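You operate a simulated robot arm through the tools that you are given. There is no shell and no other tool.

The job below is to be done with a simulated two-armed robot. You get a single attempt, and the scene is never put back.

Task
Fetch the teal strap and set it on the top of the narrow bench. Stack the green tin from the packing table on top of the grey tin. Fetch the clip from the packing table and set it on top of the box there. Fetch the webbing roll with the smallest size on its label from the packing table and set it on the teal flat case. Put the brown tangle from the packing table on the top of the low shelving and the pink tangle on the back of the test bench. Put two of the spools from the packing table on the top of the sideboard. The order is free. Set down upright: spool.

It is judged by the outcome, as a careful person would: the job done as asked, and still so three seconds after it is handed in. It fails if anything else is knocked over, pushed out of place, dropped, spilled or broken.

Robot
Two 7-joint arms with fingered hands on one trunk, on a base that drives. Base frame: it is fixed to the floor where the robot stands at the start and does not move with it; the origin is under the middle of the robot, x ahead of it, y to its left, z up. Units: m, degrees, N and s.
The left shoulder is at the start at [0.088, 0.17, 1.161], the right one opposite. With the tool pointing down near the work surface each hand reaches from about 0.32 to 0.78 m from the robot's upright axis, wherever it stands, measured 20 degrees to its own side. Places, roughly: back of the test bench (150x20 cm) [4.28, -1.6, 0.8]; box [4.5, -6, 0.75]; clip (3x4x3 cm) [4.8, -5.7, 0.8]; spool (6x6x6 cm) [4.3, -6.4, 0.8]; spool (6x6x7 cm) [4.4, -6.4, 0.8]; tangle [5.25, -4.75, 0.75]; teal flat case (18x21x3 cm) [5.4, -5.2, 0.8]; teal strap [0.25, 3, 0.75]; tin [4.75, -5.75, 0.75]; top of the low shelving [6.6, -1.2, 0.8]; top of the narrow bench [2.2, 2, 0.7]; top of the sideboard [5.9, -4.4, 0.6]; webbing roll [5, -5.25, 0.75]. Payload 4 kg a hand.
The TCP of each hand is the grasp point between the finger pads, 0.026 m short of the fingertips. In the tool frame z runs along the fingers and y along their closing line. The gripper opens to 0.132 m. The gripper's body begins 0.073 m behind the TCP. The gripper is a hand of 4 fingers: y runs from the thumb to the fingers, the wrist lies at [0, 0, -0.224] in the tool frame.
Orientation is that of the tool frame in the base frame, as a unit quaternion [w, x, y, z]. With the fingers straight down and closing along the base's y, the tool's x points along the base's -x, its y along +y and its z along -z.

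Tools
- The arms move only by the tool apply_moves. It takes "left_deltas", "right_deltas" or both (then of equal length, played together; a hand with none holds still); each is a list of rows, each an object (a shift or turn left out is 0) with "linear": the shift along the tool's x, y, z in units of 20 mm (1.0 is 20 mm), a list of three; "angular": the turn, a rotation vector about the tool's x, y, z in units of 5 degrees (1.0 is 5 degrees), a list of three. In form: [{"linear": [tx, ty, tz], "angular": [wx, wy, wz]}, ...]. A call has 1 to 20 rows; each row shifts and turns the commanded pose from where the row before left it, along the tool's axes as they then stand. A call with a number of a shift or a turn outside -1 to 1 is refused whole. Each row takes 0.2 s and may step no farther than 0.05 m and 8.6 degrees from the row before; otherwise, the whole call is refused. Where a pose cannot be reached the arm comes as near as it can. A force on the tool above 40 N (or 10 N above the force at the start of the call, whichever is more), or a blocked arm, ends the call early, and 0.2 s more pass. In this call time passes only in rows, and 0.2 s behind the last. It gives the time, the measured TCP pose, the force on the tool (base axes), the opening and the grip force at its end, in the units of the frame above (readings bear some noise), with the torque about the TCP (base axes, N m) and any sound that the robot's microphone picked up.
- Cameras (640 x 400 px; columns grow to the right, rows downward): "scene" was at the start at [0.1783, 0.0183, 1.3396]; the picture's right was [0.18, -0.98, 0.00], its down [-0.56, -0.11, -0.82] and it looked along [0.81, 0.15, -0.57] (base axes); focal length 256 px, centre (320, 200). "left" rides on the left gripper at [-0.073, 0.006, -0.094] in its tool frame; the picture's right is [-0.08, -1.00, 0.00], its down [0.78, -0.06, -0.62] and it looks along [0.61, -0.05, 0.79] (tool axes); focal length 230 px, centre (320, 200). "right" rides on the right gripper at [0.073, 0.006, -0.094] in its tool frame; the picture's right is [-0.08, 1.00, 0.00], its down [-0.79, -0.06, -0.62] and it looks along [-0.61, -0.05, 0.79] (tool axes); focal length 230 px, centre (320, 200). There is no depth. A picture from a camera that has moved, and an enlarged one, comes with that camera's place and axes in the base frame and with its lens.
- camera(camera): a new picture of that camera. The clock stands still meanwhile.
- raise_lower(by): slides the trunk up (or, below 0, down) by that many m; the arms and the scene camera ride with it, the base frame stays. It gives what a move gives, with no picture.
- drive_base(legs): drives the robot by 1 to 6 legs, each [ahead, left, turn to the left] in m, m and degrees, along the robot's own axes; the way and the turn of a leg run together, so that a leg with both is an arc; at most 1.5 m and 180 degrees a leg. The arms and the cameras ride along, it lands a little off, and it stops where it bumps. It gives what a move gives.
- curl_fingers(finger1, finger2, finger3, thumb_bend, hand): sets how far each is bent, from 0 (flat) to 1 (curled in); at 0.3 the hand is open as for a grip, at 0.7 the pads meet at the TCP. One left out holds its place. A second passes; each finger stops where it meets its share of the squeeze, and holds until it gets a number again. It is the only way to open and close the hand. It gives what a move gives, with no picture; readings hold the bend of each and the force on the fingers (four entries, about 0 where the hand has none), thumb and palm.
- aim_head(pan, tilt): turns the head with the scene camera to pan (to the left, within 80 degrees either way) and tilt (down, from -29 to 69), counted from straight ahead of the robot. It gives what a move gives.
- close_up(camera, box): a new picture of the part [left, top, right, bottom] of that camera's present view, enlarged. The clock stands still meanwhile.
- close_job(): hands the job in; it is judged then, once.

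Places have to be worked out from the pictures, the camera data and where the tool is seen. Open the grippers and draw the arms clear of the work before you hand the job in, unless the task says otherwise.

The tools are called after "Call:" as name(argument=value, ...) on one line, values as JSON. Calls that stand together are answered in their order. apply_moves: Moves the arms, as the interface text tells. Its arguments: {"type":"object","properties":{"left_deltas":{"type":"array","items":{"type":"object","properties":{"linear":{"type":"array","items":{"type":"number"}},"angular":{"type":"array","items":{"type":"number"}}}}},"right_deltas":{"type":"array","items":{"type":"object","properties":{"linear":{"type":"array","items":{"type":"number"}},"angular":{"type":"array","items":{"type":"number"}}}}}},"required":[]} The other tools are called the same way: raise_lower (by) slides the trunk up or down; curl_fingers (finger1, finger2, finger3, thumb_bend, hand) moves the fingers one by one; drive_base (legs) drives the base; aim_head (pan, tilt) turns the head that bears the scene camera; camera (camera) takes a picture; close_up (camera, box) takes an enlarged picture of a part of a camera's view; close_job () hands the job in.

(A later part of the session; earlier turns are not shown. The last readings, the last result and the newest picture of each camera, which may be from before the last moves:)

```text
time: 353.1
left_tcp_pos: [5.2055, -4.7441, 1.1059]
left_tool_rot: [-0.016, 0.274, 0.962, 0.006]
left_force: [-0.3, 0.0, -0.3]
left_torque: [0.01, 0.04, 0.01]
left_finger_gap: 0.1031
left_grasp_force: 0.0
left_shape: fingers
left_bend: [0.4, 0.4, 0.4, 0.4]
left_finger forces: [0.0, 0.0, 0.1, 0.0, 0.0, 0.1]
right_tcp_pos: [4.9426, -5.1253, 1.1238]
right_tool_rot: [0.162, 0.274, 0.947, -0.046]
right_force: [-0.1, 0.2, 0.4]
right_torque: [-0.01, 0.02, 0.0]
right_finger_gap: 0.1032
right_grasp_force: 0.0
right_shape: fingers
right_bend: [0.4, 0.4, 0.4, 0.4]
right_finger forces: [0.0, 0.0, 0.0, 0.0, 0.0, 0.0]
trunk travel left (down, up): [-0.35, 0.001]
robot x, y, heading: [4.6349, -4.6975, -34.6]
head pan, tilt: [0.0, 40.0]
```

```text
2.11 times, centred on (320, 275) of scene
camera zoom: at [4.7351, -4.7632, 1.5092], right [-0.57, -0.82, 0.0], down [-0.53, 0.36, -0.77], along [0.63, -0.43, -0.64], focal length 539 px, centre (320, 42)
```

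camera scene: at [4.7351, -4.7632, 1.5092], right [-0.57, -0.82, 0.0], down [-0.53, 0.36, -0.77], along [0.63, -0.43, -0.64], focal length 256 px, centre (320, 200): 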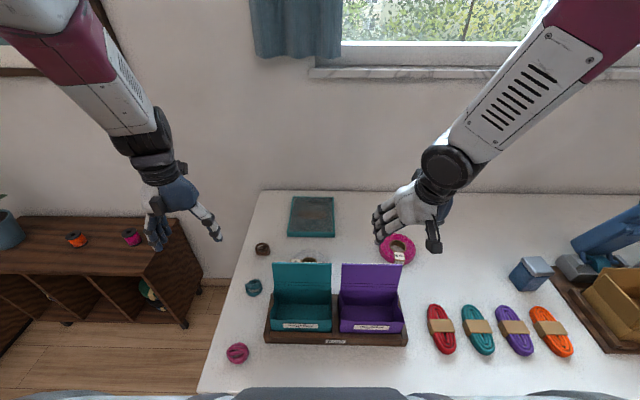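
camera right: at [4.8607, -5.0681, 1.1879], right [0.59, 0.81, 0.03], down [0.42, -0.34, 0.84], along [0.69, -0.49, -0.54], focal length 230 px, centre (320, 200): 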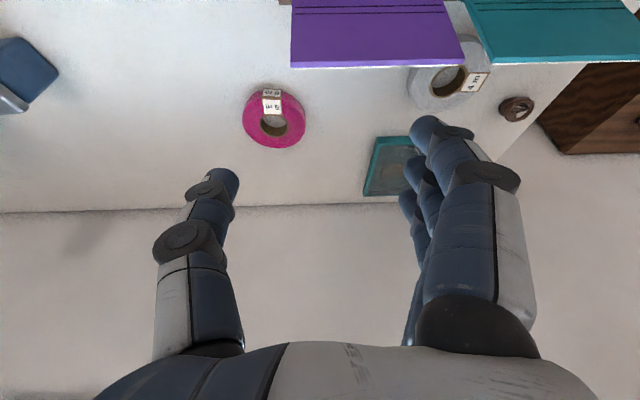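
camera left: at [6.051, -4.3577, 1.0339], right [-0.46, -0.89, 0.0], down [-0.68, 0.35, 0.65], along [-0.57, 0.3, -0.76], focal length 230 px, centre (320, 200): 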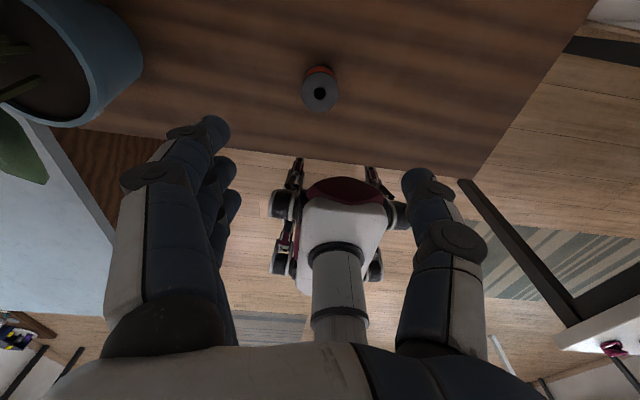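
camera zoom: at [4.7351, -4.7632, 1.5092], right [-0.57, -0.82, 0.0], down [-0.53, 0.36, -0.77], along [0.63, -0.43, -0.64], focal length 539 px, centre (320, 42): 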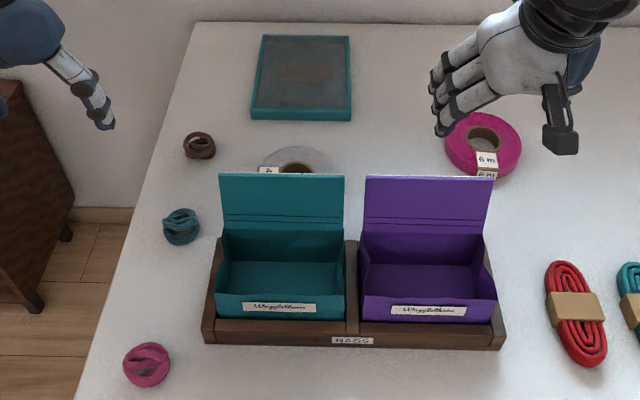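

The grey roll behind the teal bag is labelled "4 m", smaller than the pink "6 m", so it is the one to place on the teal flat case. I'll shift slightly right and bring the left hand above it for a close look.

Call:
drive_base(legs=[[0, -0.08, 0]])

Call:
curl_fingers(hand="left", finger1=0.5, finger2=0.5, finger3=0.5, thumb_bend=0.5)

Call:
apply_moves(left_deltas=[{"linear": [-1, 0, 0]}, {"linear": [-1, 0, 0]}, {"linear": [-1, 0, 0]}, {"linear": [-1, 0, 0]}, {"linear": [-1, 0, 0]}, {"linear": [-1, 0, 0]}, {"linear": [0, -1, 0]}, {"linear": [0, -1, 0]}, {"linear": [0, -1, 0]}, {"linear": [0, -1, 0]}, {"linear": [0, -1, 0]}])

Call:
camera(camera="left")

Call:
camera(camera="scene")

```text
time: 354.5
left_tcp_pos: [5.1589, -4.8124, 1.1078]
left_tool_rot: [-0.017, 0.274, 0.962, 0.005]
left_force: [-0.4, 0.4, -0.1]
left_torque: [0.01, 0.01, -0.02]
left_finger_gap: 0.1032
left_grasp_force: 0.0
left_shape: fingers
left_bend: [0.4, 0.4, 0.4, 0.4]
left_finger forces: [0.0, 0.0, 0.0, 0.0, 0.0, 0.0]
right_tcp_pos: [4.8967, -5.1917, 1.1224]
right_tool_rot: [0.162, 0.273, 0.947, -0.045]
right_force: [0.8, -0.3, -0.6]
right_torque: [0.02, -0.01, 0.01]
right_finger_gap: 0.103
right_grasp_force: 0.1
right_shape: fingers
right_bend: [0.4, 0.4, 0.4, 0.4]
right_finger forces: [0.0, 0.0, 0.0, 0.0, 0.1, 0.1]
trunk travel left (down, up): [-0.35, 0.001]
robot x, y, heading: [4.5894, -4.7587, -34.5]
head pan, tilt: [0.0, 40.0]
```

```text
time: 355.5
left_tcp_pos: [5.1592, -4.8105, 1.1071]
left_tool_rot: [-0.017, 0.273, 0.962, 0.006]
left_force: [0.4, 1.1, -0.3]
left_torque: [0.0, -0.04, 0.04]
left_finger_gap: 0.0712
left_grasp_force: 0.0
left_shape: fingers
left_bend: [0.5, 0.5, 0.5, 0.5]
left_finger forces: [0.0, 0.0, 0.1, 0.0, 0.0, 0.1]
right_tcp_pos: [4.897, -5.1925, 1.1232]
right_tool_rot: [0.162, 0.273, 0.947, -0.046]
right_force: [0.2, 0.4, -0.7]
right_torque: [0.0, -0.02, -0.01]
right_finger_gap: 0.1034
right_grasp_force: 0.0
right_shape: fingers
right_bend: [0.4, 0.4, 0.4, 0.4]
right_finger forces: [0.0, 0.1, 0.0, 0.0, 0.1, 0.1]
trunk travel left (down, up): [-0.35, 0.001]
robot x, y, heading: [4.5867, -4.7602, -34.5]
head pan, tilt: [0.0, 40.0]
```

```text
time: 357.9
left_tcp_pos: [5.2074, -4.9596, 1.1027]
left_tool_rot: [-0.016, 0.274, 0.962, 0.006]
left_force: [0.6, -0.3, 0.6]
left_torque: [-0.01, 0.0, -0.01]
left_finger_gap: 0.0715
left_grasp_force: 0.0
left_shape: fingers
left_bend: [0.5, 0.5, 0.5, 0.5]
left_finger forces: [0.0, 0.0, 0.0, 0.1, 0.0, 0.0]
right_tcp_pos: [4.8965, -5.1926, 1.1235]
right_tool_rot: [0.162, 0.273, 0.947, -0.045]
right_force: [0.8, 0.1, -0.2]
right_torque: [0.04, 0.02, -0.01]
right_finger_gap: 0.1034
right_grasp_force: 0.1
right_shape: fingers
right_bend: [0.4, 0.4, 0.4, 0.4]
right_finger forces: [0.1, 0.0, 0.1, 0.1, 0.1, 0.1]
trunk travel left (down, up): [-0.35, 0.001]
robot x, y, heading: [4.5893, -4.7594, -34.6]
head pan, tilt: [0.0, 40.0]
```

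```text
taken
camera left: at [5.2755, -4.9946, 1.1929], right [-0.46, -0.89, 0.0], down [-0.68, 0.35, 0.64], along [-0.57, 0.3, -0.77], focal length 230 px, centre (320, 200)
```

left: 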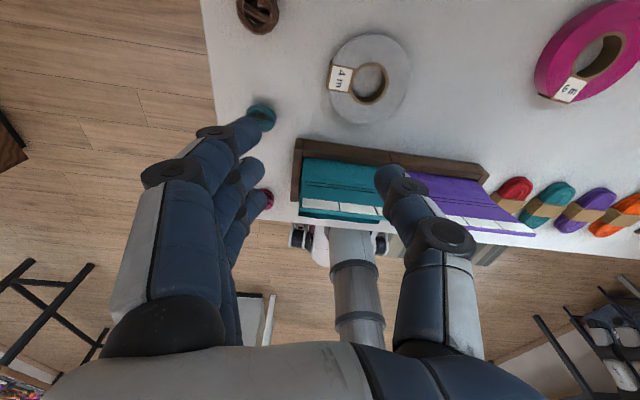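

```text
taken
camera scene: at [4.6887, -4.8297, 1.5092], right [-0.57, -0.82, 0.0], down [-0.53, 0.37, -0.77], along [0.63, -0.44, -0.64], focal length 256 px, centre (320, 200)
```

scene: 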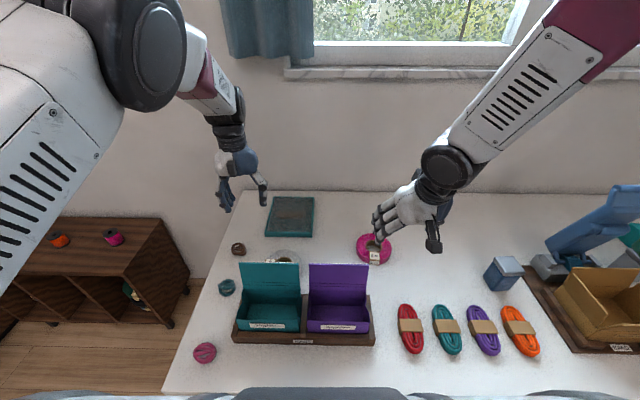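

The grey roll's centre is at (5.170, -5.018), outer Ø≈12 cm, hole Ø≈5.4 cm. I'll grip its left wall with the thumb in the hole: first raise the right hand clear of the bag lids, align the left hand, and lower the trunk 10 cm.

Call:
apply_moves(left_deltas=[{"linear": [-0.05, -0.65, 0]}, {"linear": [-0.05, -0.65, 0]}, {"linear": [0, 0, 0]}, {"linear": [0, 0, 0]}, {"linear": [0, 0, 0]}], right_deltas=[{"linear": [-0.2, -0.3, -0.97]}, {"linear": [-0.2, -0.3, -0.97]}, {"linear": [-0.2, -0.3, -0.97]}, {"linear": [-0.2, -0.3, -0.97]}, {"linear": [-0.2, -0.3, -0.97]}])

Call:
raise_lower(by=-0.1)

Call:
camera(camera="left")

Call:
camera(camera="scene")

```text
time: 359.1
left_tcp_pos: [5.1956, -4.9824, 1.1038]
left_tool_rot: [-0.016, 0.274, 0.962, 0.006]
left_force: [0.1, -0.4, 0.2]
left_torque: [0.02, 0.02, -0.01]
left_finger_gap: 0.0714
left_grasp_force: 0.1
left_shape: fingers
left_bend: [0.5, 0.5, 0.5, 0.5]
left_finger forces: [0.0, 0.0, 0.0, 0.1, 0.1, 0.0]
right_tcp_pos: [4.8688, -5.2101, 1.2224]
right_tool_rot: [0.162, 0.274, 0.947, -0.046]
right_force: [-0.6, -0.4, -0.9]
right_torque: [-0.02, -0.01, -0.03]
right_finger_gap: 0.1034
right_grasp_force: 0.2
right_shape: fingers
right_bend: [0.4, 0.4, 0.4, 0.4]
right_finger forces: [0.0, 0.0, 0.1, 0.1, 0.0, 0.0]
trunk travel left (down, up): [-0.35, 0.001]
robot x, y, heading: [4.5867, -4.7616, -34.6]
head pan, tilt: [0.0, 40.0]
```

```text
time: 360.4
left_tcp_pos: [5.1959, -4.9825, 1.0034]
left_tool_rot: [-0.015, 0.274, 0.962, 0.005]
left_force: [-0.6, 0.8, 0.1]
left_torque: [0.02, -0.01, 0.01]
left_finger_gap: 0.0715
left_grasp_force: 0.0
left_shape: fingers
left_bend: [0.5, 0.5, 0.5, 0.5]
left_finger forces: [0.1, 0.1, 0.0, 0.1, 0.0, 0.0]
right_tcp_pos: [4.8689, -5.2096, 1.1217]
right_tool_rot: [0.163, 0.274, 0.947, -0.046]
right_force: [0.3, 0.5, 0.3]
right_torque: [0.04, -0.02, 0.03]
right_finger_gap: 0.1031
right_grasp_force: 0.0
right_shape: fingers
right_bend: [0.4, 0.4, 0.4, 0.4]
right_finger forces: [0.0, 0.1, 0.0, 0.0, 0.0, 0.1]
trunk travel left (down, up): [-0.25, 0.101]
robot x, y, heading: [4.5881, -4.7568, -34.7]
head pan, tilt: [0.0, 40.0]
```

```text
taken
camera left: at [5.2633, -5.0174, 1.0939], right [-0.46, -0.89, 0.0], down [-0.68, 0.35, 0.64], along [-0.57, 0.3, -0.77], focal length 230 px, centre (320, 200)
```

left: 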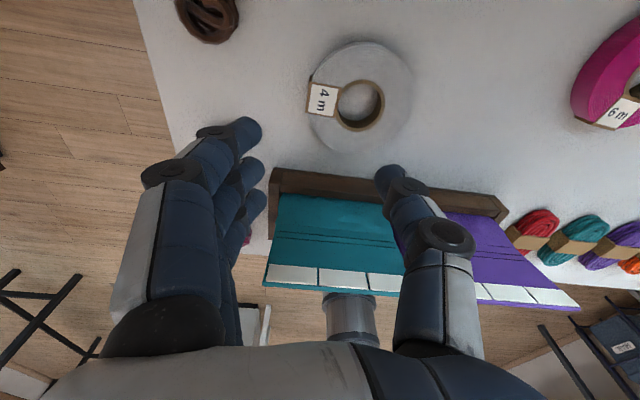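

```text
taken
camera scene: at [4.6976, -4.8352, 1.4091], right [-0.57, -0.82, 0.0], down [-0.53, 0.36, -0.77], along [0.63, -0.44, -0.64], focal length 256 px, centre (320, 200)
```

scene: 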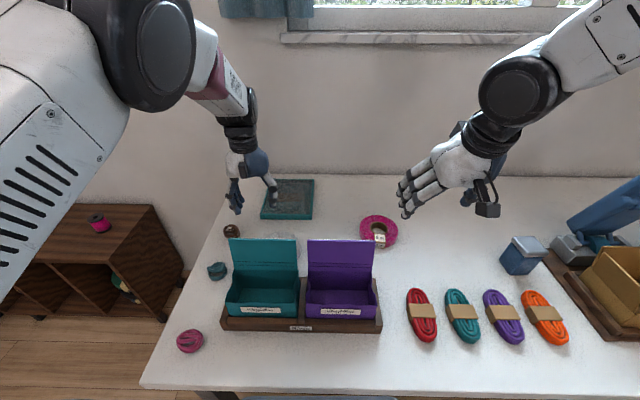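

Target confirmed: the TCP is right above the left wall of the roll. Descending to z≈0.88 and re-checking.

Call:
apply_moves(left_deltas=[{"linear": [-0.05, 0, 1]}, {"linear": [-0.05, 0, 1]}, {"linear": [-0.05, 0, 1]}, {"linear": [-0.05, 0, 1]}, {"linear": [-0.05, 0, 1]}, {"linear": [-0.05, 0, 1]}])

Call:
camera(camera="left")

Call:
camera(camera="scene")

```text
time: 361.8
left_tcp_pos: [5.1979, -4.9828, 0.8834]
left_tool_rot: [-0.016, 0.274, 0.962, 0.005]
left_force: [0.4, 0.6, 0.3]
left_torque: [-0.02, -0.03, -0.01]
left_finger_gap: 0.0714
left_grasp_force: 0.1
left_shape: fingers
left_bend: [0.5, 0.5, 0.5, 0.5]
left_finger forces: [0.0, 0.1, 0.1, 0.0, 0.0, 0.0]
right_tcp_pos: [4.8711, -5.2093, 1.1209]
right_tool_rot: [0.162, 0.273, 0.947, -0.046]
right_force: [-0.2, 0.1, 0.0]
right_torque: [-0.01, 0.0, -0.02]
right_finger_gap: 0.103
right_grasp_force: 0.1
right_shape: fingers
right_bend: [0.4, 0.4, 0.4, 0.4]
right_finger forces: [0.1, 0.0, 0.1, 0.1, 0.1, 0.0]
trunk travel left (down, up): [-0.25, 0.101]
robot x, y, heading: [4.5882, -4.7582, -34.4]
head pan, tilt: [0.0, 40.0]
```

```text
taken
camera left: at [5.2653, -5.0184, 0.9728], right [-0.46, -0.89, 0.0], down [-0.68, 0.35, 0.64], along [-0.57, 0.3, -0.77], focal length 230 px, centre (320, 200)
```

left: 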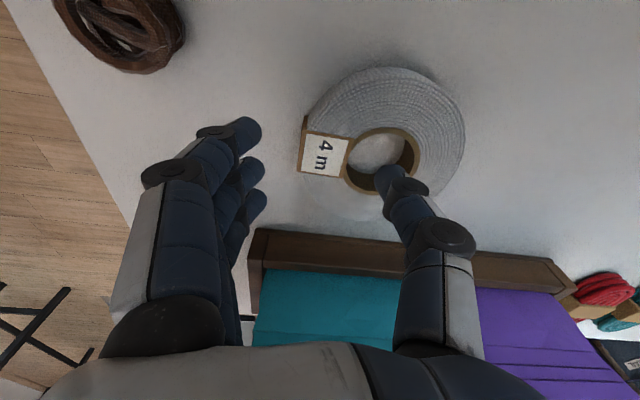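

```text
taken
camera scene: at [4.6985, -4.8357, 1.4089], right [-0.57, -0.82, 0.0], down [-0.53, 0.37, -0.77], along [0.63, -0.44, -0.64], focal length 256 px, centre (320, 200)
```

scene: 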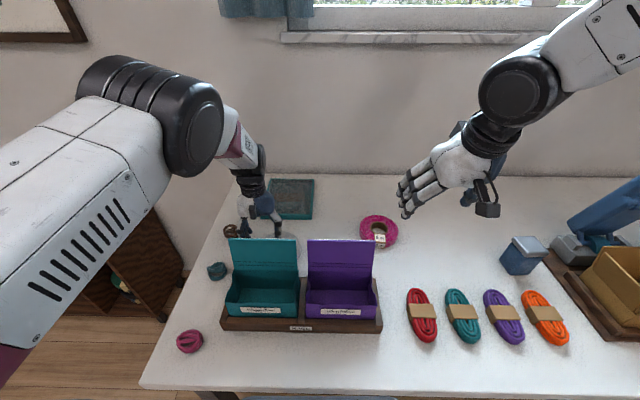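

The thumb is right above the hole centre. Descending the last 4.5 cm in small steps.

Call:
apply_moves(left_deltas=[{"linear": [-0.05, 0, 1]}, {"linear": [0, 0, 0.5]}, {"linear": [0, 0, 0.35]}, {"linear": [0, 0, 0.25]}])

Call:
camera(camera="left")

```text
time: 362.8
left_tcp_pos: [5.1969, -4.9821, 0.8407]
left_tool_rot: [-0.016, 0.274, 0.962, 0.006]
left_force: [-0.2, 0.1, 0.9]
left_torque: [-0.04, -0.05, -0.01]
left_finger_gap: 0.0712
left_grasp_force: 0.0
left_shape: fingers
left_bend: [0.5, 0.5, 0.5, 0.5]
left_finger forces: [0.0, 0.1, 0.0, 0.0, 0.0, 0.0]
right_tcp_pos: [4.8694, -5.21, 1.1214]
right_tool_rot: [0.162, 0.273, 0.947, -0.046]
right_force: [-0.6, 0.1, 0.0]
right_torque: [-0.02, 0.01, -0.05]
right_finger_gap: 0.1031
right_grasp_force: 0.1
right_shape: fingers
right_bend: [0.4, 0.4, 0.4, 0.4]
right_finger forces: [0.1, 0.0, 0.0, 0.0, 0.0, 0.1]
trunk travel left (down, up): [-0.25, 0.101]
robot x, y, heading: [4.5885, -4.7591, -34.7]
head pan, tilt: [0.0, 40.0]
```

```text
taken
camera left: at [5.2646, -5.0178, 0.9305], right [-0.46, -0.89, 0.0], down [-0.68, 0.35, 0.64], along [-0.57, 0.3, -0.77], focal length 230 px, centre (320, 200)
```

left: 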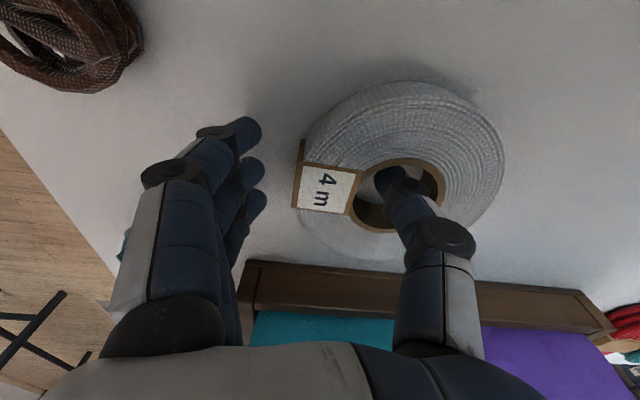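

The thumb is inside the hole and the fingers outside. Closing the hand on the wall of the roll.

Call:
curl_fingers(hand="left", finger1=0.7, finger2=0.7, finger3=0.7, thumb_bend=0.68)

Call:
camera(camera="left")

```text
time: 363.8
left_tcp_pos: [5.1982, -4.9827, 0.8395]
left_tool_rot: [-0.015, 0.274, 0.961, 0.006]
left_force: [0.3, 1.2, 0.3]
left_torque: [-0.03, 0.03, 0.01]
left_finger_gap: 0.0321
left_grasp_force: 12.4
left_shape: fingers
left_bend: [0.66, 0.63, 0.64, 0.63]
left_finger forces: [2.7, 5.3, 4.7, 0.0, 12.3, 0.0]
right_tcp_pos: [4.8686, -5.2097, 1.1217]
right_tool_rot: [0.162, 0.273, 0.947, -0.046]
right_force: [0.5, 0.0, 0.6]
right_torque: [-0.02, -0.02, -0.02]
right_finger_gap: 0.1029
right_grasp_force: 0.0
right_shape: fingers
right_bend: [0.4, 0.4, 0.4, 0.4]
right_finger forces: [0.0, 0.0, 0.0, 0.0, 0.1, 0.1]
trunk travel left (down, up): [-0.25, 0.101]
robot x, y, heading: [4.5861, -4.7553, -34.4]
head pan, tilt: [0.0, 40.0]
```

```text
taken
camera left: at [5.2647, -5.0179, 0.9307], right [-0.46, -0.89, 0.0], down [-0.68, 0.35, 0.64], along [-0.57, 0.3, -0.77], focal length 230 px, centre (320, 200)
```

left: 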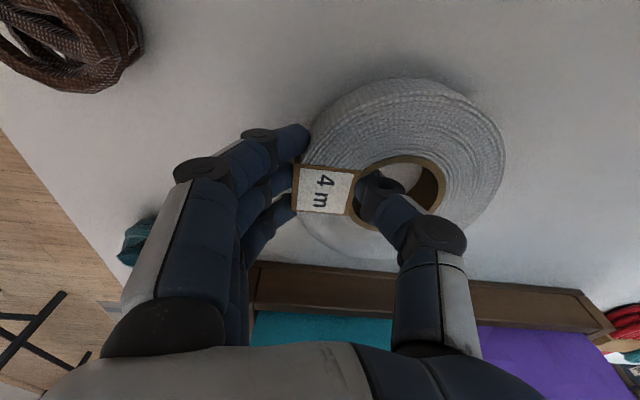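

Gripped (12 N). I'll tighten more since the roll's weight is off-centre, then lift a little and check for sagging.

Call:
curl_fingers(hand="left", finger1=0.8, finger2=0.8, finger3=0.8, thumb_bend=0.75)

Call:
apply_moves(left_deltas=[{"linear": [0, 0, -0.4]}, {"linear": [0, 0, -0.6]}, {"linear": [0, 0, -1]}])

Call:
camera(camera="left")

Call:
close_up(camera="scene", box=[190, 150, 350, 270])

```text
time: 364.8
left_tcp_pos: [5.1979, -4.9822, 0.8405]
left_tool_rot: [-0.017, 0.274, 0.962, 0.005]
left_force: [0.0, 1.2, 0.4]
left_torque: [-0.14, 0.07, -0.04]
left_finger_gap: 0.031
left_grasp_force: 24.8
left_shape: fingers
left_bend: [0.71, 0.67, 0.68, 0.64]
left_finger forces: [7.2, 8.8, 8.8, 0.0, 24.4, 0.0]
right_tcp_pos: [4.8697, -5.2099, 1.1224]
right_tool_rot: [0.162, 0.274, 0.947, -0.046]
right_force: [-0.7, 0.2, -0.1]
right_torque: [0.01, 0.01, -0.01]
right_finger_gap: 0.1034
right_grasp_force: 0.0
right_shape: fingers
right_bend: [0.4, 0.4, 0.4, 0.4]
right_finger forces: [0.0, 0.0, 0.0, 0.1, 0.0, 0.0]
trunk travel left (down, up): [-0.25, 0.101]
robot x, y, heading: [4.5872, -4.7636, -34.5]
head pan, tilt: [0.0, 40.0]
```

```text
time: 365.6
left_tcp_pos: [5.1978, -4.983, 0.8802]
left_tool_rot: [-0.017, 0.275, 0.961, 0.006]
left_force: [-0.1, 0.6, -2.3]
left_torque: [0.07, -0.07, 0.0]
left_finger_gap: 0.0311
left_grasp_force: 24.9
left_shape: fingers
left_bend: [0.72, 0.69, 0.69, 0.64]
left_finger forces: [6.9, 9.3, 8.6, 0.0, 25.3, 0.0]
right_tcp_pos: [4.8694, -5.2094, 1.1227]
right_tool_rot: [0.163, 0.273, 0.947, -0.045]
right_force: [-0.8, -0.4, -0.3]
right_torque: [0.03, -0.01, 0.0]
right_finger_gap: 0.103
right_grasp_force: 0.1
right_shape: fingers
right_bend: [0.4, 0.4, 0.4, 0.4]
right_finger forces: [0.0, 0.1, 0.0, 0.1, 0.1, 0.1]
trunk travel left (down, up): [-0.25, 0.101]
robot x, y, heading: [4.5878, -4.7624, -34.7]
head pan, tilt: [0.0, 40.0]
```

```text
taken
camera left: at [5.2654, -5.0192, 0.9704], right [-0.46, -0.89, 0.0], down [-0.68, 0.35, 0.64], along [-0.57, 0.3, -0.76], focal length 230 px, centre (320, 200)
```

left: 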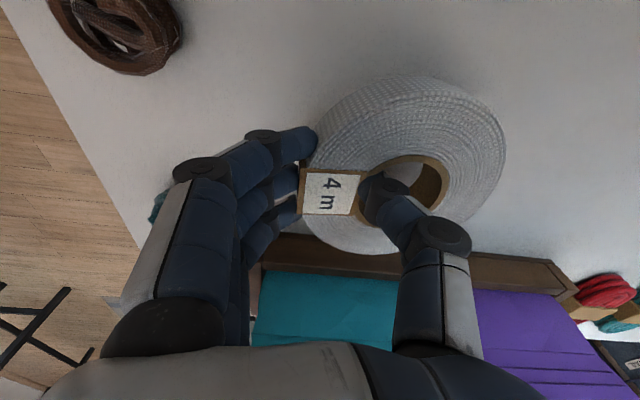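

```text
3.33 times, centred on (270, 210) of scene
camera zoom: at [4.6979, -4.8356, 1.409], right [-0.57, -0.82, 0.0], down [-0.53, 0.37, -0.77], along [0.63, -0.44, -0.64], focal length 854 px, centre (487, 167)
```

zoom: 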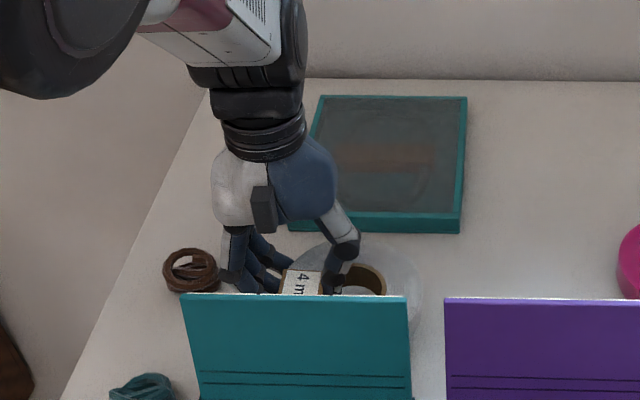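

The roll hangs level and steady. The case centre is about 0.82 m ahead of the axis, too far for the present stance, so I'll raise the roll and re-stand further left with a 10° right turn, which brings the left shoulder closer and keeps the arm off the bag lid.

Call:
apply_moves(left_deltas=[{"linear": [0, 0, -1]}, {"linear": [0, 0, -1]}, {"linear": [0, 0, -1]}, {"linear": [0, 0, -1]}, {"linear": [0, 0, -1]}, {"linear": [0, 0, -1]}, {"linear": [0, 0, -1]}, {"linear": [0, 0, -1]}])

Call:
drive_base(legs=[[-0.06, 0.21, 0], [0, 0, -10], [0.05, 0, 0]])

Call:
camera(camera="scene")

Call:
camera(camera="left")

```text
time: 367.4
left_tcp_pos: [5.204, -4.9866, 1.0404]
left_tool_rot: [-0.017, 0.274, 0.962, 0.005]
left_force: [-0.4, -0.7, -1.9]
left_torque: [0.09, -0.07, 0.0]
left_finger_gap: 0.0311
left_grasp_force: 25.3
left_shape: fingers
left_bend: [0.72, 0.69, 0.69, 0.64]
left_finger forces: [7.0, 9.2, 8.5, 0.1, 25.3, 0.1]
right_tcp_pos: [4.869, -5.2109, 1.1223]
right_tool_rot: [0.162, 0.273, 0.947, -0.046]
right_force: [-0.1, 0.5, -0.5]
right_torque: [0.0, -0.03, -0.01]
right_finger_gap: 0.1029
right_grasp_force: 0.1
right_shape: fingers
right_bend: [0.4, 0.4, 0.4, 0.4]
right_finger forces: [0.0, 0.1, 0.1, 0.0, 0.0, 0.0]
trunk travel left (down, up): [-0.25, 0.101]
robot x, y, heading: [4.584, -4.7589, -34.5]
head pan, tilt: [0.0, 40.0]
```

```text
time: 371.1
left_tcp_pos: [5.2602, -4.9183, 1.0399]
left_tool_rot: [-0.017, 0.356, 0.934, 0.008]
left_force: [-0.7, -0.2, -2.9]
left_torque: [0.06, -0.05, -0.03]
left_finger_gap: 0.0308
left_grasp_force: 24.4
left_shape: fingers
left_bend: [0.72, 0.69, 0.69, 0.64]
left_finger forces: [7.0, 9.4, 8.5, 0.0, 25.2, 0.0]
right_tcp_pos: [4.8927, -5.0811, 1.1204]
right_tool_rot: [0.157, 0.355, 0.92, -0.059]
right_force: [0.0, 0.2, 0.5]
right_torque: [0.06, 0.0, 0.0]
right_finger_gap: 0.1034
right_grasp_force: 0.0
right_shape: fingers
right_bend: [0.4, 0.4, 0.4, 0.4]
right_finger forces: [0.0, 0.0, 0.0, 0.0, 0.0, 0.1]
trunk travel left (down, up): [-0.25, 0.101]
robot x, y, heading: [4.6906, -4.5854, -44.6]
head pan, tilt: [0.0, 40.0]
```

```text
taken
camera scene: at [4.7889, -4.6831, 1.4087], right [-0.7, -0.71, 0.0], down [-0.46, 0.45, -0.77], along [0.55, -0.54, -0.64], focal length 256 px, centre (320, 200)
```

scene: 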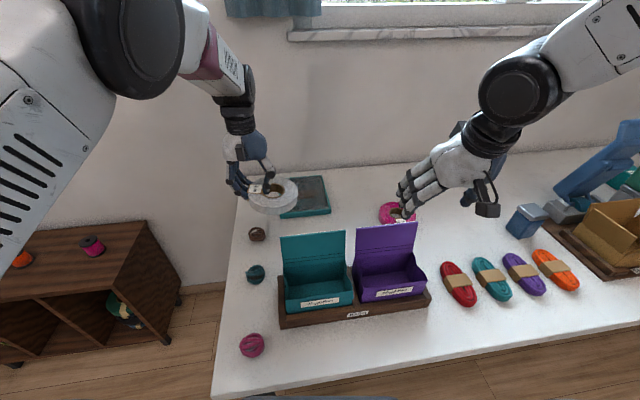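

```text
taken
camera left: at [5.3208, -4.9645, 1.1296], right [-0.61, -0.8, 0.0], down [-0.61, 0.46, 0.64], along [-0.51, 0.39, -0.76], focal length 230 px, centre (320, 200)
```

left: 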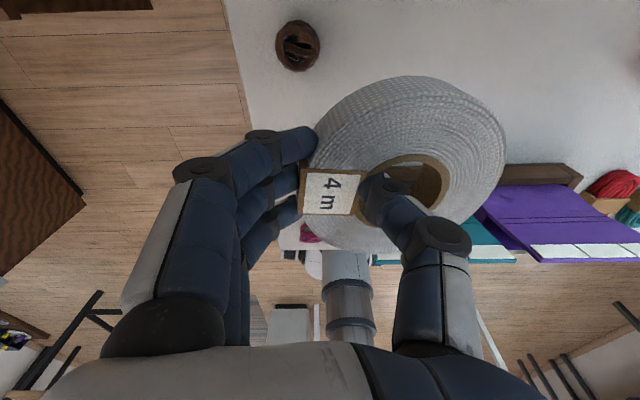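

The roll is over the table clear of everything. I'll move it forward-right toward the case, then drive 3 cm ahead and lower the trunk to extend reach.

Call:
apply_moves(left_deltas=[{"linear": [-1, -0.67, 0]}, {"linear": [-1, -0.67, 0]}, {"linear": [-1, -0.67, 0]}, {"linear": [-1, -0.67, 0]}, {"linear": [-0.6, -0.67, 0]}])

Call:
drive_base(legs=[[0.03, 0, 0]])

Call:
raise_lower(by=-0.08)

Call:
camera(camera="scene")

Call:
camera(camera="left")

```text
time: 372.3
left_tcp_pos: [5.2724, -4.9947, 1.0344]
left_tool_rot: [-0.016, 0.356, 0.934, 0.006]
left_force: [1.0, 0.7, -1.7]
left_torque: [0.06, -0.05, -0.01]
left_finger_gap: 0.0309
left_grasp_force: 25.1
left_shape: fingers
left_bend: [0.72, 0.69, 0.69, 0.64]
left_finger forces: [7.1, 9.3, 8.5, 0.0, 25.3, 0.1]
left hand out of reach, approached as far as the arm can: row 4, 5
right_tcp_pos: [4.8924, -5.0781, 1.1201]
right_tool_rot: [0.157, 0.355, 0.92, -0.06]
right_force: [0.4, 0.2, 0.2]
right_torque: [0.03, 0.05, -0.01]
right_finger_gap: 0.103
right_grasp_force: 0.1
right_shape: fingers
right_bend: [0.4, 0.4, 0.4, 0.4]
right_finger forces: [0.0, 0.0, 0.0, 0.0, 0.0, 0.0]
trunk travel left (down, up): [-0.25, 0.101]
robot x, y, heading: [4.6933, -4.5853, -44.5]
head pan, tilt: [0.0, 40.0]
```

```text
time: 373.1
left_tcp_pos: [5.2959, -5.0172, 1.0343]
left_tool_rot: [-0.017, 0.356, 0.934, 0.008]
left_force: [0.4, -0.9, -2.2]
left_torque: [0.11, -0.06, 0.0]
left_finger_gap: 0.0309
left_grasp_force: 25.2
left_shape: fingers
left_bend: [0.72, 0.69, 0.69, 0.64]
left_finger forces: [7.1, 9.2, 8.5, 0.0, 25.3, 0.0]
right_tcp_pos: [4.9153, -5.1023, 1.12]
right_tool_rot: [0.156, 0.354, 0.92, -0.059]
right_force: [-0.1, -0.8, -1.1]
right_torque: [0.0, 0.0, 0.04]
right_finger_gap: 0.1031
right_grasp_force: 0.1
right_shape: fingers
right_bend: [0.4, 0.4, 0.4, 0.4]
right_finger forces: [0.0, 0.0, 0.0, 0.0, 0.0, 0.0]
trunk travel left (down, up): [-0.25, 0.101]
robot x, y, heading: [4.715, -4.6063, -44.5]
head pan, tilt: [0.0, 40.0]
```

```text
time: 374.3
left_tcp_pos: [5.2949, -5.0132, 0.9582]
left_tool_rot: [-0.015, 0.356, 0.934, 0.006]
left_force: [-0.9, -0.2, -1.1]
left_torque: [0.03, -0.05, -0.01]
left_finger_gap: 0.0309
left_grasp_force: 25.6
left_shape: fingers
left_bend: [0.72, 0.69, 0.69, 0.64]
left_finger forces: [7.0, 9.2, 8.4, 0.0, 25.3, 0.0]
right_tcp_pos: [4.9137, -5.1, 1.0441]
right_tool_rot: [0.158, 0.355, 0.92, -0.06]
right_force: [0.4, 0.7, 0.4]
right_torque: [0.01, 0.0, 0.01]
right_finger_gap: 0.1031
right_grasp_force: 0.1
right_shape: fingers
right_bend: [0.4, 0.4, 0.4, 0.4]
right_finger forces: [0.0, 0.1, 0.1, 0.0, 0.1, 0.0]
trunk travel left (down, up): [-0.17, 0.181]
robot x, y, heading: [4.7117, -4.6078, -44.7]
head pan, tilt: [0.0, 40.0]
```

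```text
taken
camera scene: at [4.8418, -4.7337, 1.3273], right [-0.7, -0.71, 0.0], down [-0.46, 0.45, -0.77], along [0.55, -0.54, -0.64], focal length 256 px, centre (320, 200)
```

scene: 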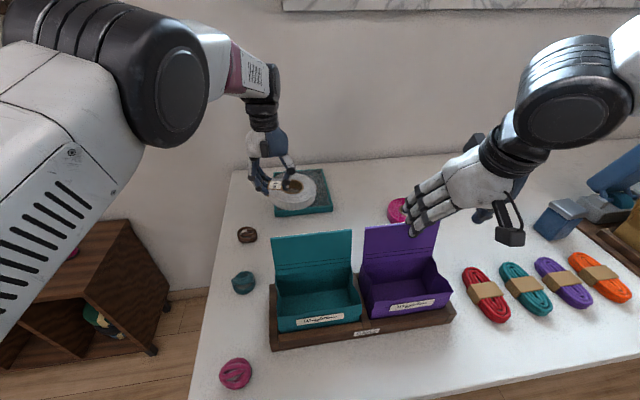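

```text
taken
camera left: at [5.3545, -5.0604, 1.0484], right [-0.61, -0.8, 0.0], down [-0.61, 0.46, 0.64], along [-0.51, 0.39, -0.77], focal length 230 px, centre (320, 200)
```

left: 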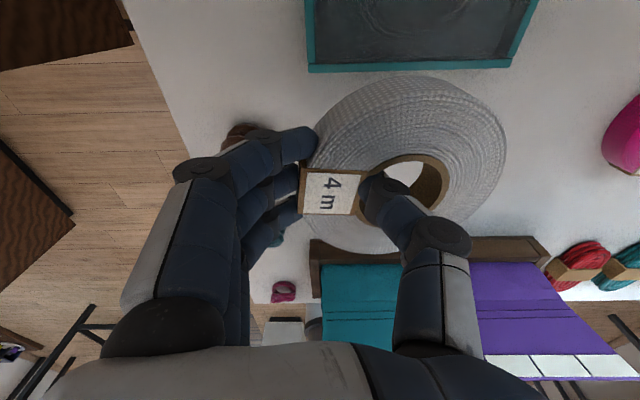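

Getting close: the case is just ahead of the roll. I'll raise the right hand (it is near the purple lid), lower the trunk 5 cm more, and extend the left hand forward.

Call:
apply_moves(right_deltas=[{"linear": [-0.331, 0, -0.944]}, {"linear": [-0.331, 0, -0.944]}, {"linear": [-0.331, 0, -0.944]}, {"linear": [-0.331, 0, -0.944]}, {"linear": [-0.331, 0, -0.944]}], left_deltas=[{"linear": [-0.5, -0.25, -0.2]}, {"linear": [-0.5, -0.25, -0.2]}, {"linear": [-0.5, -0.25, 0]}, {"linear": [-0.5, -0.25, 0]}, {"linear": [0, -0.25, 0]}])

Call:
raise_lower(by=-0.05)

Call:
apply_moves(left_deltas=[{"linear": [-1, 0, 0]}, {"linear": [-1, 0, 0]}, {"linear": [-1, 0, 0]}])

Call:
camera(camera="scene")

Call:
camera(camera="left")

```text
time: 375.5
left_tcp_pos: [5.3034, -5.0489, 0.9629]
left_tool_rot: [-0.016, 0.356, 0.934, 0.007]
left_force: [-0.3, 0.5, -2.1]
left_torque: [0.07, -0.07, 0.01]
left_finger_gap: 0.031
left_grasp_force: 25.1
left_shape: fingers
left_bend: [0.72, 0.69, 0.69, 0.64]
left_finger forces: [7.2, 9.3, 8.4, 0.0, 25.2, 0.1]
left hand out of reach, approached as far as the arm can: row 4
right_tcp_pos: [4.9135, -5.1, 1.1422]
right_tool_rot: [0.158, 0.354, 0.92, -0.059]
right_force: [0.4, 0.8, 0.3]
right_torque: [0.0, 0.04, -0.02]
right_finger_gap: 0.1033
right_grasp_force: 0.1
right_shape: fingers
right_bend: [0.4, 0.4, 0.4, 0.4]
right_finger forces: [0.0, 0.0, 0.0, 0.0, 0.1, 0.0]
trunk travel left (down, up): [-0.17, 0.181]
robot x, y, heading: [4.7086, -4.609, -44.4]
head pan, tilt: [0.0, 40.0]
```

```text
time: 376.4
left_tcp_pos: [5.3024, -5.051, 0.9147]
left_tool_rot: [-0.015, 0.356, 0.934, 0.006]
left_force: [0.2, -0.4, -0.7]
left_torque: [0.05, -0.07, 0.02]
left_finger_gap: 0.031
left_grasp_force: 25.5
left_shape: fingers
left_bend: [0.72, 0.69, 0.69, 0.64]
left_finger forces: [7.4, 9.1, 8.4, 0.0, 25.2, 0.1]
right_tcp_pos: [4.9127, -5.0985, 1.0936]
right_tool_rot: [0.158, 0.355, 0.919, -0.06]
right_force: [0.1, 0.6, 0.0]
right_torque: [-0.05, -0.01, -0.02]
right_finger_gap: 0.1034
right_grasp_force: 0.0
right_shape: fingers
right_bend: [0.4, 0.4, 0.4, 0.4]
right_finger forces: [0.0, 0.0, 0.0, 0.0, 0.0, 0.0]
trunk travel left (down, up): [-0.12, 0.231]
robot x, y, heading: [4.716, -4.6103, -44.6]
head pan, tilt: [0.0, 40.0]
```

```text
time: 377.2
left_tcp_pos: [5.3309, -5.0705, 0.9096]
left_tool_rot: [-0.015, 0.355, 0.935, 0.007]
left_force: [-0.1, 0.1, -1.9]
left_torque: [0.04, -0.1, -0.03]
left_finger_gap: 0.0312
left_grasp_force: 24.9
left_shape: fingers
left_bend: [0.72, 0.69, 0.69, 0.64]
left_finger forces: [7.5, 9.1, 8.3, 0.0, 25.1, 0.0]
left hand out of reach, approached as far as the arm can: row 2, 3
right_tcp_pos: [4.9145, -5.1001, 1.0916]
right_tool_rot: [0.158, 0.355, 0.92, -0.059]
right_force: [0.5, 0.0, -0.1]
right_torque: [-0.01, -0.03, 0.0]
right_finger_gap: 0.1032
right_grasp_force: 0.0
right_shape: fingers
right_bend: [0.4, 0.4, 0.4, 0.4]
right_finger forces: [0.1, 0.1, 0.0, 0.0, 0.0, 0.0]
trunk travel left (down, up): [-0.12, 0.231]
robot x, y, heading: [4.7152, -4.6145, -44.6]
head pan, tilt: [0.0, 40.0]
```

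```text
taken
camera scene: at [4.8765, -4.769, 1.2726], right [-0.7, -0.71, 0.0], down [-0.46, 0.45, -0.77], along [0.55, -0.54, -0.64], focal length 256 px, centre (320, 200)
```

scene: 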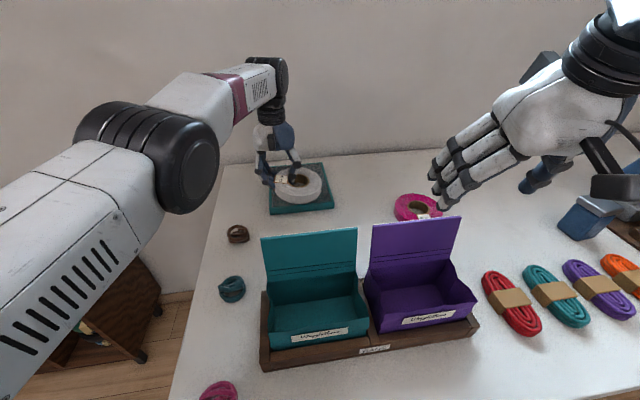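

```text
taken
camera left: at [5.3912, -5.1167, 0.9996], right [-0.61, -0.8, 0.0], down [-0.61, 0.46, 0.64], along [-0.51, 0.39, -0.76], focal length 230 px, centre (320, 200)
```

left: 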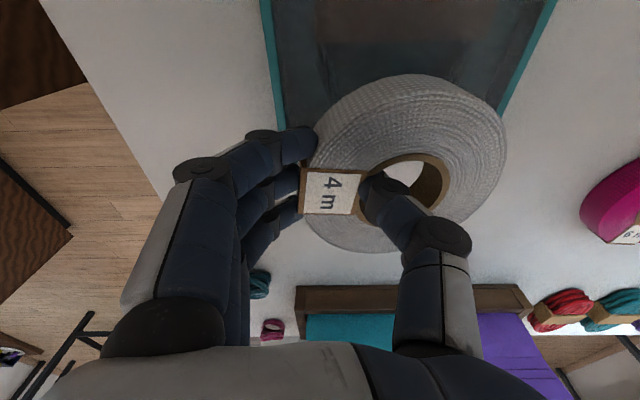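

The roll's centre is now about 3 cm inside the case's front edge and the wrist limits further reach. I'll tilt the hand 8° forward to gain 3 cm more, then check.

Call:
apply_moves(left_deltas=[{"angular": [0, -0.8, 0]}, {"angular": [0, -0.8, 0]}, {"linear": [-0.99, -0.3, 0.1]}, {"linear": [-0.99, -0.3, 0.1]}])

Call:
camera(camera="left")

Call:
camera(camera="scene")

```text
time: 378.2
left_tcp_pos: [5.3463, -5.0967, 0.9099]
left_tool_rot: [0.049, 0.356, 0.933, -0.019]
left_force: [-0.5, 0.5, -1.3]
left_torque: [0.03, -0.08, 0.01]
left_finger_gap: 0.0308
left_grasp_force: 25.5
left_shape: fingers
left_bend: [0.72, 0.69, 0.69, 0.64]
left_finger forces: [7.5, 9.0, 8.4, 0.1, 25.3, 0.0]
left hand out of reach, approached as far as the arm can: row 4
right_tcp_pos: [4.9131, -5.1002, 1.0912]
right_tool_rot: [0.158, 0.355, 0.919, -0.059]
right_force: [-0.4, -0.5, 0.3]
right_torque: [-0.01, 0.01, 0.0]
right_finger_gap: 0.1033
right_grasp_force: 0.1
right_shape: fingers
right_bend: [0.4, 0.4, 0.4, 0.4]
right_finger forces: [0.1, 0.0, 0.1, 0.0, 0.1, 0.0]
trunk travel left (down, up): [-0.12, 0.231]
robot x, y, heading: [4.7115, -4.6097, -44.5]
head pan, tilt: [0.0, 40.0]
```

```text
taken
camera left: at [5.3968, -5.1339, 1.0103], right [-0.61, -0.8, 0.01], down [-0.67, 0.52, 0.53], along [-0.43, 0.32, -0.85], focal length 230 px, centre (320, 200)
```

left: 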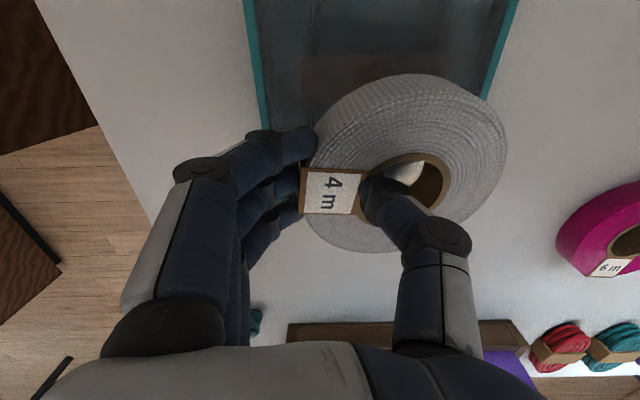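

```text
taken
camera scene: at [4.8757, -4.7689, 1.2727], right [-0.7, -0.71, 0.0], down [-0.46, 0.45, -0.77], along [0.55, -0.54, -0.64], focal length 256 px, centre (320, 200)
```

scene: 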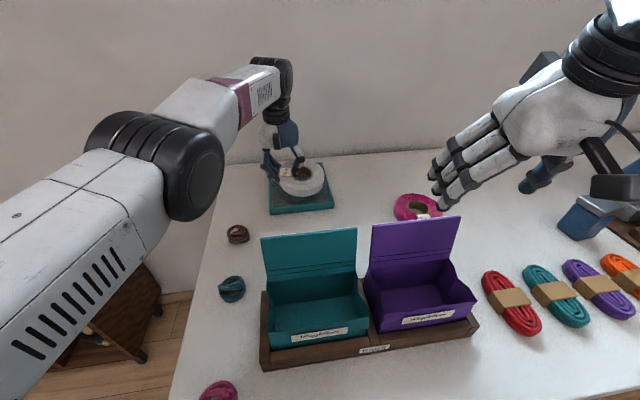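

The roll is now centred over the case (centre ≈ a 7.287, b -1.201, case spans a 7.227–7.428). I'll lower with the trunk, watching for contact.

Call:
raise_lower(by=-0.022)

Call:
raise_lower(by=-0.008)

Call:
camera(camera="left")

Call:
close_up(camera="scene", box=[220, 110, 380, 230])

```text
time: 378.9
left_tcp_pos: [5.346, -5.0955, 0.8895]
left_tool_rot: [0.05, 0.356, 0.933, -0.018]
left_force: [-1.4, -0.4, -2.1]
left_torque: [0.04, -0.07, 0.02]
left_finger_gap: 0.0308
left_grasp_force: 25.1
left_shape: fingers
left_bend: [0.72, 0.69, 0.69, 0.64]
left_finger forces: [7.6, 9.0, 8.5, 0.0, 25.1, 0.0]
right_tcp_pos: [4.9111, -5.0989, 1.0717]
right_tool_rot: [0.159, 0.355, 0.919, -0.061]
right_force: [-0.7, 0.8, 0.8]
right_torque: [-0.02, -0.02, 0.02]
right_finger_gap: 0.1031
right_grasp_force: 0.0
right_shape: fingers
right_bend: [0.4, 0.4, 0.4, 0.4]
right_finger forces: [0.1, 0.1, 0.0, 0.0, 0.1, 0.0]
trunk travel left (down, up): [-0.098, 0.253]
robot x, y, heading: [4.7132, -4.6049, -44.5]
head pan, tilt: [0.0, 40.0]
```

```text
time: 379.4
left_tcp_pos: [5.348, -5.0964, 0.8811]
left_tool_rot: [0.05, 0.355, 0.933, -0.018]
left_force: [-1.6, -0.2, -1.0]
left_torque: [0.06, -0.07, 0.0]
left_finger_gap: 0.0312
left_grasp_force: 25.3
left_shape: fingers
left_bend: [0.72, 0.69, 0.7, 0.64]
left_finger forces: [7.6, 9.0, 8.8, 0.0, 25.5, 0.1]
right_tcp_pos: [4.9125, -5.0988, 1.0618]
right_tool_rot: [0.159, 0.355, 0.919, -0.06]
right_force: [-0.7, 0.5, -0.6]
right_torque: [-0.01, 0.0, 0.01]
right_finger_gap: 0.1031
right_grasp_force: 0.0
right_shape: fingers
right_bend: [0.4, 0.4, 0.4, 0.4]
right_finger forces: [0.0, 0.0, 0.0, 0.1, 0.0, 0.1]
trunk travel left (down, up): [-0.09, 0.261]
robot x, y, heading: [4.7144, -4.609, -44.5]
head pan, tilt: [0.0, 40.0]
```

```text
taken
camera left: at [5.3969, -5.1336, 0.981], right [-0.61, -0.8, 0.01], down [-0.67, 0.52, 0.53], along [-0.42, 0.32, -0.85], focal length 230 px, centre (320, 200)
```

left: 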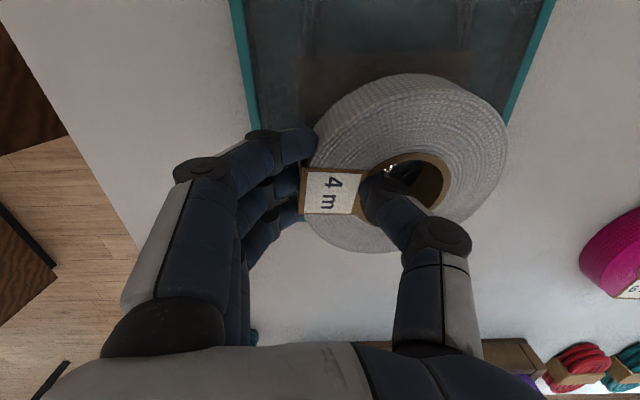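

```text
3.33 times, centred on (300, 170) of scene
camera zoom: at [4.899, -4.7912, 1.2382], right [-0.7, -0.71, 0.0], down [-0.46, 0.45, -0.77], along [0.55, -0.54, -0.64], focal length 854 px, centre (387, 300)
```

zoom: 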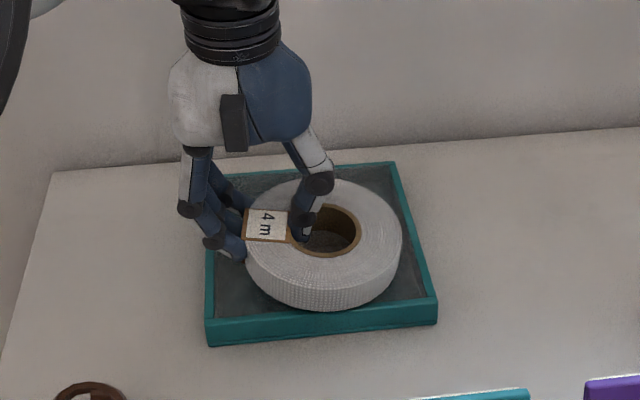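

The roll sits within the case outline. Lowering a few more millimetres until contact.

Call:
raise_lower(by=-0.007)

Call:
raise_lower(by=-0.006)

```text
time: 380.0
left_tcp_pos: [5.3462, -5.0971, 0.8738]
left_tool_rot: [0.05, 0.357, 0.933, -0.018]
left_force: [0.7, 0.4, -0.7]
left_torque: [-0.01, 0.03, 0.04]
left_finger_gap: 0.0312
left_grasp_force: 25.6
left_shape: fingers
left_bend: [0.72, 0.69, 0.7, 0.64]
left_finger forces: [7.9, 8.0, 9.4, 0.1, 25.5, 0.1]
right_tcp_pos: [4.9125, -5.0997, 1.0558]
right_tool_rot: [0.158, 0.354, 0.92, -0.06]
right_force: [0.1, -0.6, -0.8]
right_torque: [-0.03, 0.0, -0.03]
right_finger_gap: 0.1034
right_grasp_force: 0.1
right_shape: fingers
right_bend: [0.4, 0.4, 0.4, 0.4]
right_finger forces: [0.0, 0.0, 0.1, 0.1, 0.0, 0.1]
trunk travel left (down, up): [-0.083, 0.268]
robot x, y, heading: [4.7119, -4.6119, -44.4]
head pan, tilt: [0.0, 40.0]
```

```text
time: 380.6
left_tcp_pos: [5.3464, -5.0956, 0.8682]
left_tool_rot: [0.05, 0.356, 0.933, -0.018]
left_force: [0.9, -0.4, 1.4]
left_torque: [-0.06, 0.18, 0.06]
left_finger_gap: 0.0314
left_grasp_force: 25.8
left_shape: fingers
left_bend: [0.71, 0.68, 0.7, 0.65]
left_finger forces: [8.4, 7.7, 10.6, 0.0, 25.5, 0.0]
right_tcp_pos: [4.9129, -5.0992, 1.0483]
right_tool_rot: [0.157, 0.355, 0.919, -0.061]
right_force: [-0.2, 1.1, 0.6]
right_torque: [-0.03, 0.01, 0.01]
right_finger_gap: 0.1033
right_grasp_force: 0.1
right_shape: fingers
right_bend: [0.4, 0.4, 0.4, 0.4]
right_finger forces: [0.0, 0.0, 0.0, 0.0, 0.0, 0.0]
trunk travel left (down, up): [-0.077, 0.274]
robot x, y, heading: [4.715, -4.6088, -44.6]
head pan, tilt: [0.0, 40.0]
```

Contact has begun (load transferred to the case). Releasing the roll now.

Call:
curl_fingers(hand="left", finger1=0.6, finger2=0.58, finger3=0.58, thumb_bend=0.57)

Call:
camera(camera="left")

Call:
close_up(camera="scene", box=[220, 110, 380, 230])

```text
time: 381.6
left_tcp_pos: [5.3468, -5.0963, 0.8663]
left_tool_rot: [0.048, 0.356, 0.933, -0.018]
left_force: [-0.9, 0.0, -1.1]
left_torque: [0.03, -0.03, 0.0]
left_finger_gap: 0.0447
left_grasp_force: 0.0
left_shape: fingers
left_bend: [0.6, 0.57, 0.57, 0.56]
left_finger forces: [0.0, 0.0, 0.0, 0.1, 0.0, 0.0]
right_tcp_pos: [4.9138, -5.101, 1.047]
right_tool_rot: [0.157, 0.355, 0.92, -0.06]
right_force: [0.2, -0.4, 0.8]
right_torque: [-0.05, -0.02, -0.01]
right_finger_gap: 0.1031
right_grasp_force: 0.0
right_shape: fingers
right_bend: [0.4, 0.4, 0.4, 0.4]
right_finger forces: [0.1, 0.1, 0.0, 0.1, 0.0, 0.0]
trunk travel left (down, up): [-0.077, 0.274]
robot x, y, heading: [4.7142, -4.6075, -44.7]
head pan, tilt: [0.0, 40.0]
```

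```text
taken
camera left: at [5.3976, -5.134, 0.9666], right [-0.61, -0.8, 0.01], down [-0.67, 0.52, 0.53], along [-0.43, 0.32, -0.85], focal length 230 px, centre (320, 200)
```

left: 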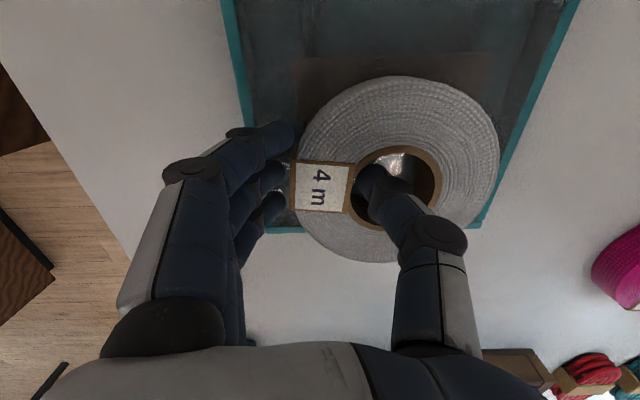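

```text
3.33 times, centred on (300, 170) of scene
camera zoom: at [4.91, -4.8021, 1.2223], right [-0.7, -0.71, 0.0], down [-0.46, 0.45, -0.77], along [0.55, -0.54, -0.64], focal length 854 px, centre (387, 300)
```

zoom: 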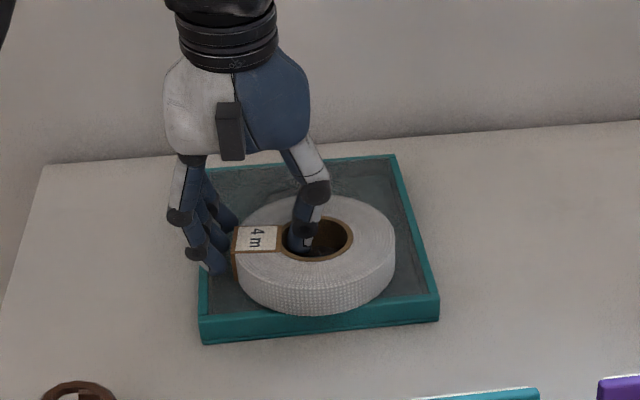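

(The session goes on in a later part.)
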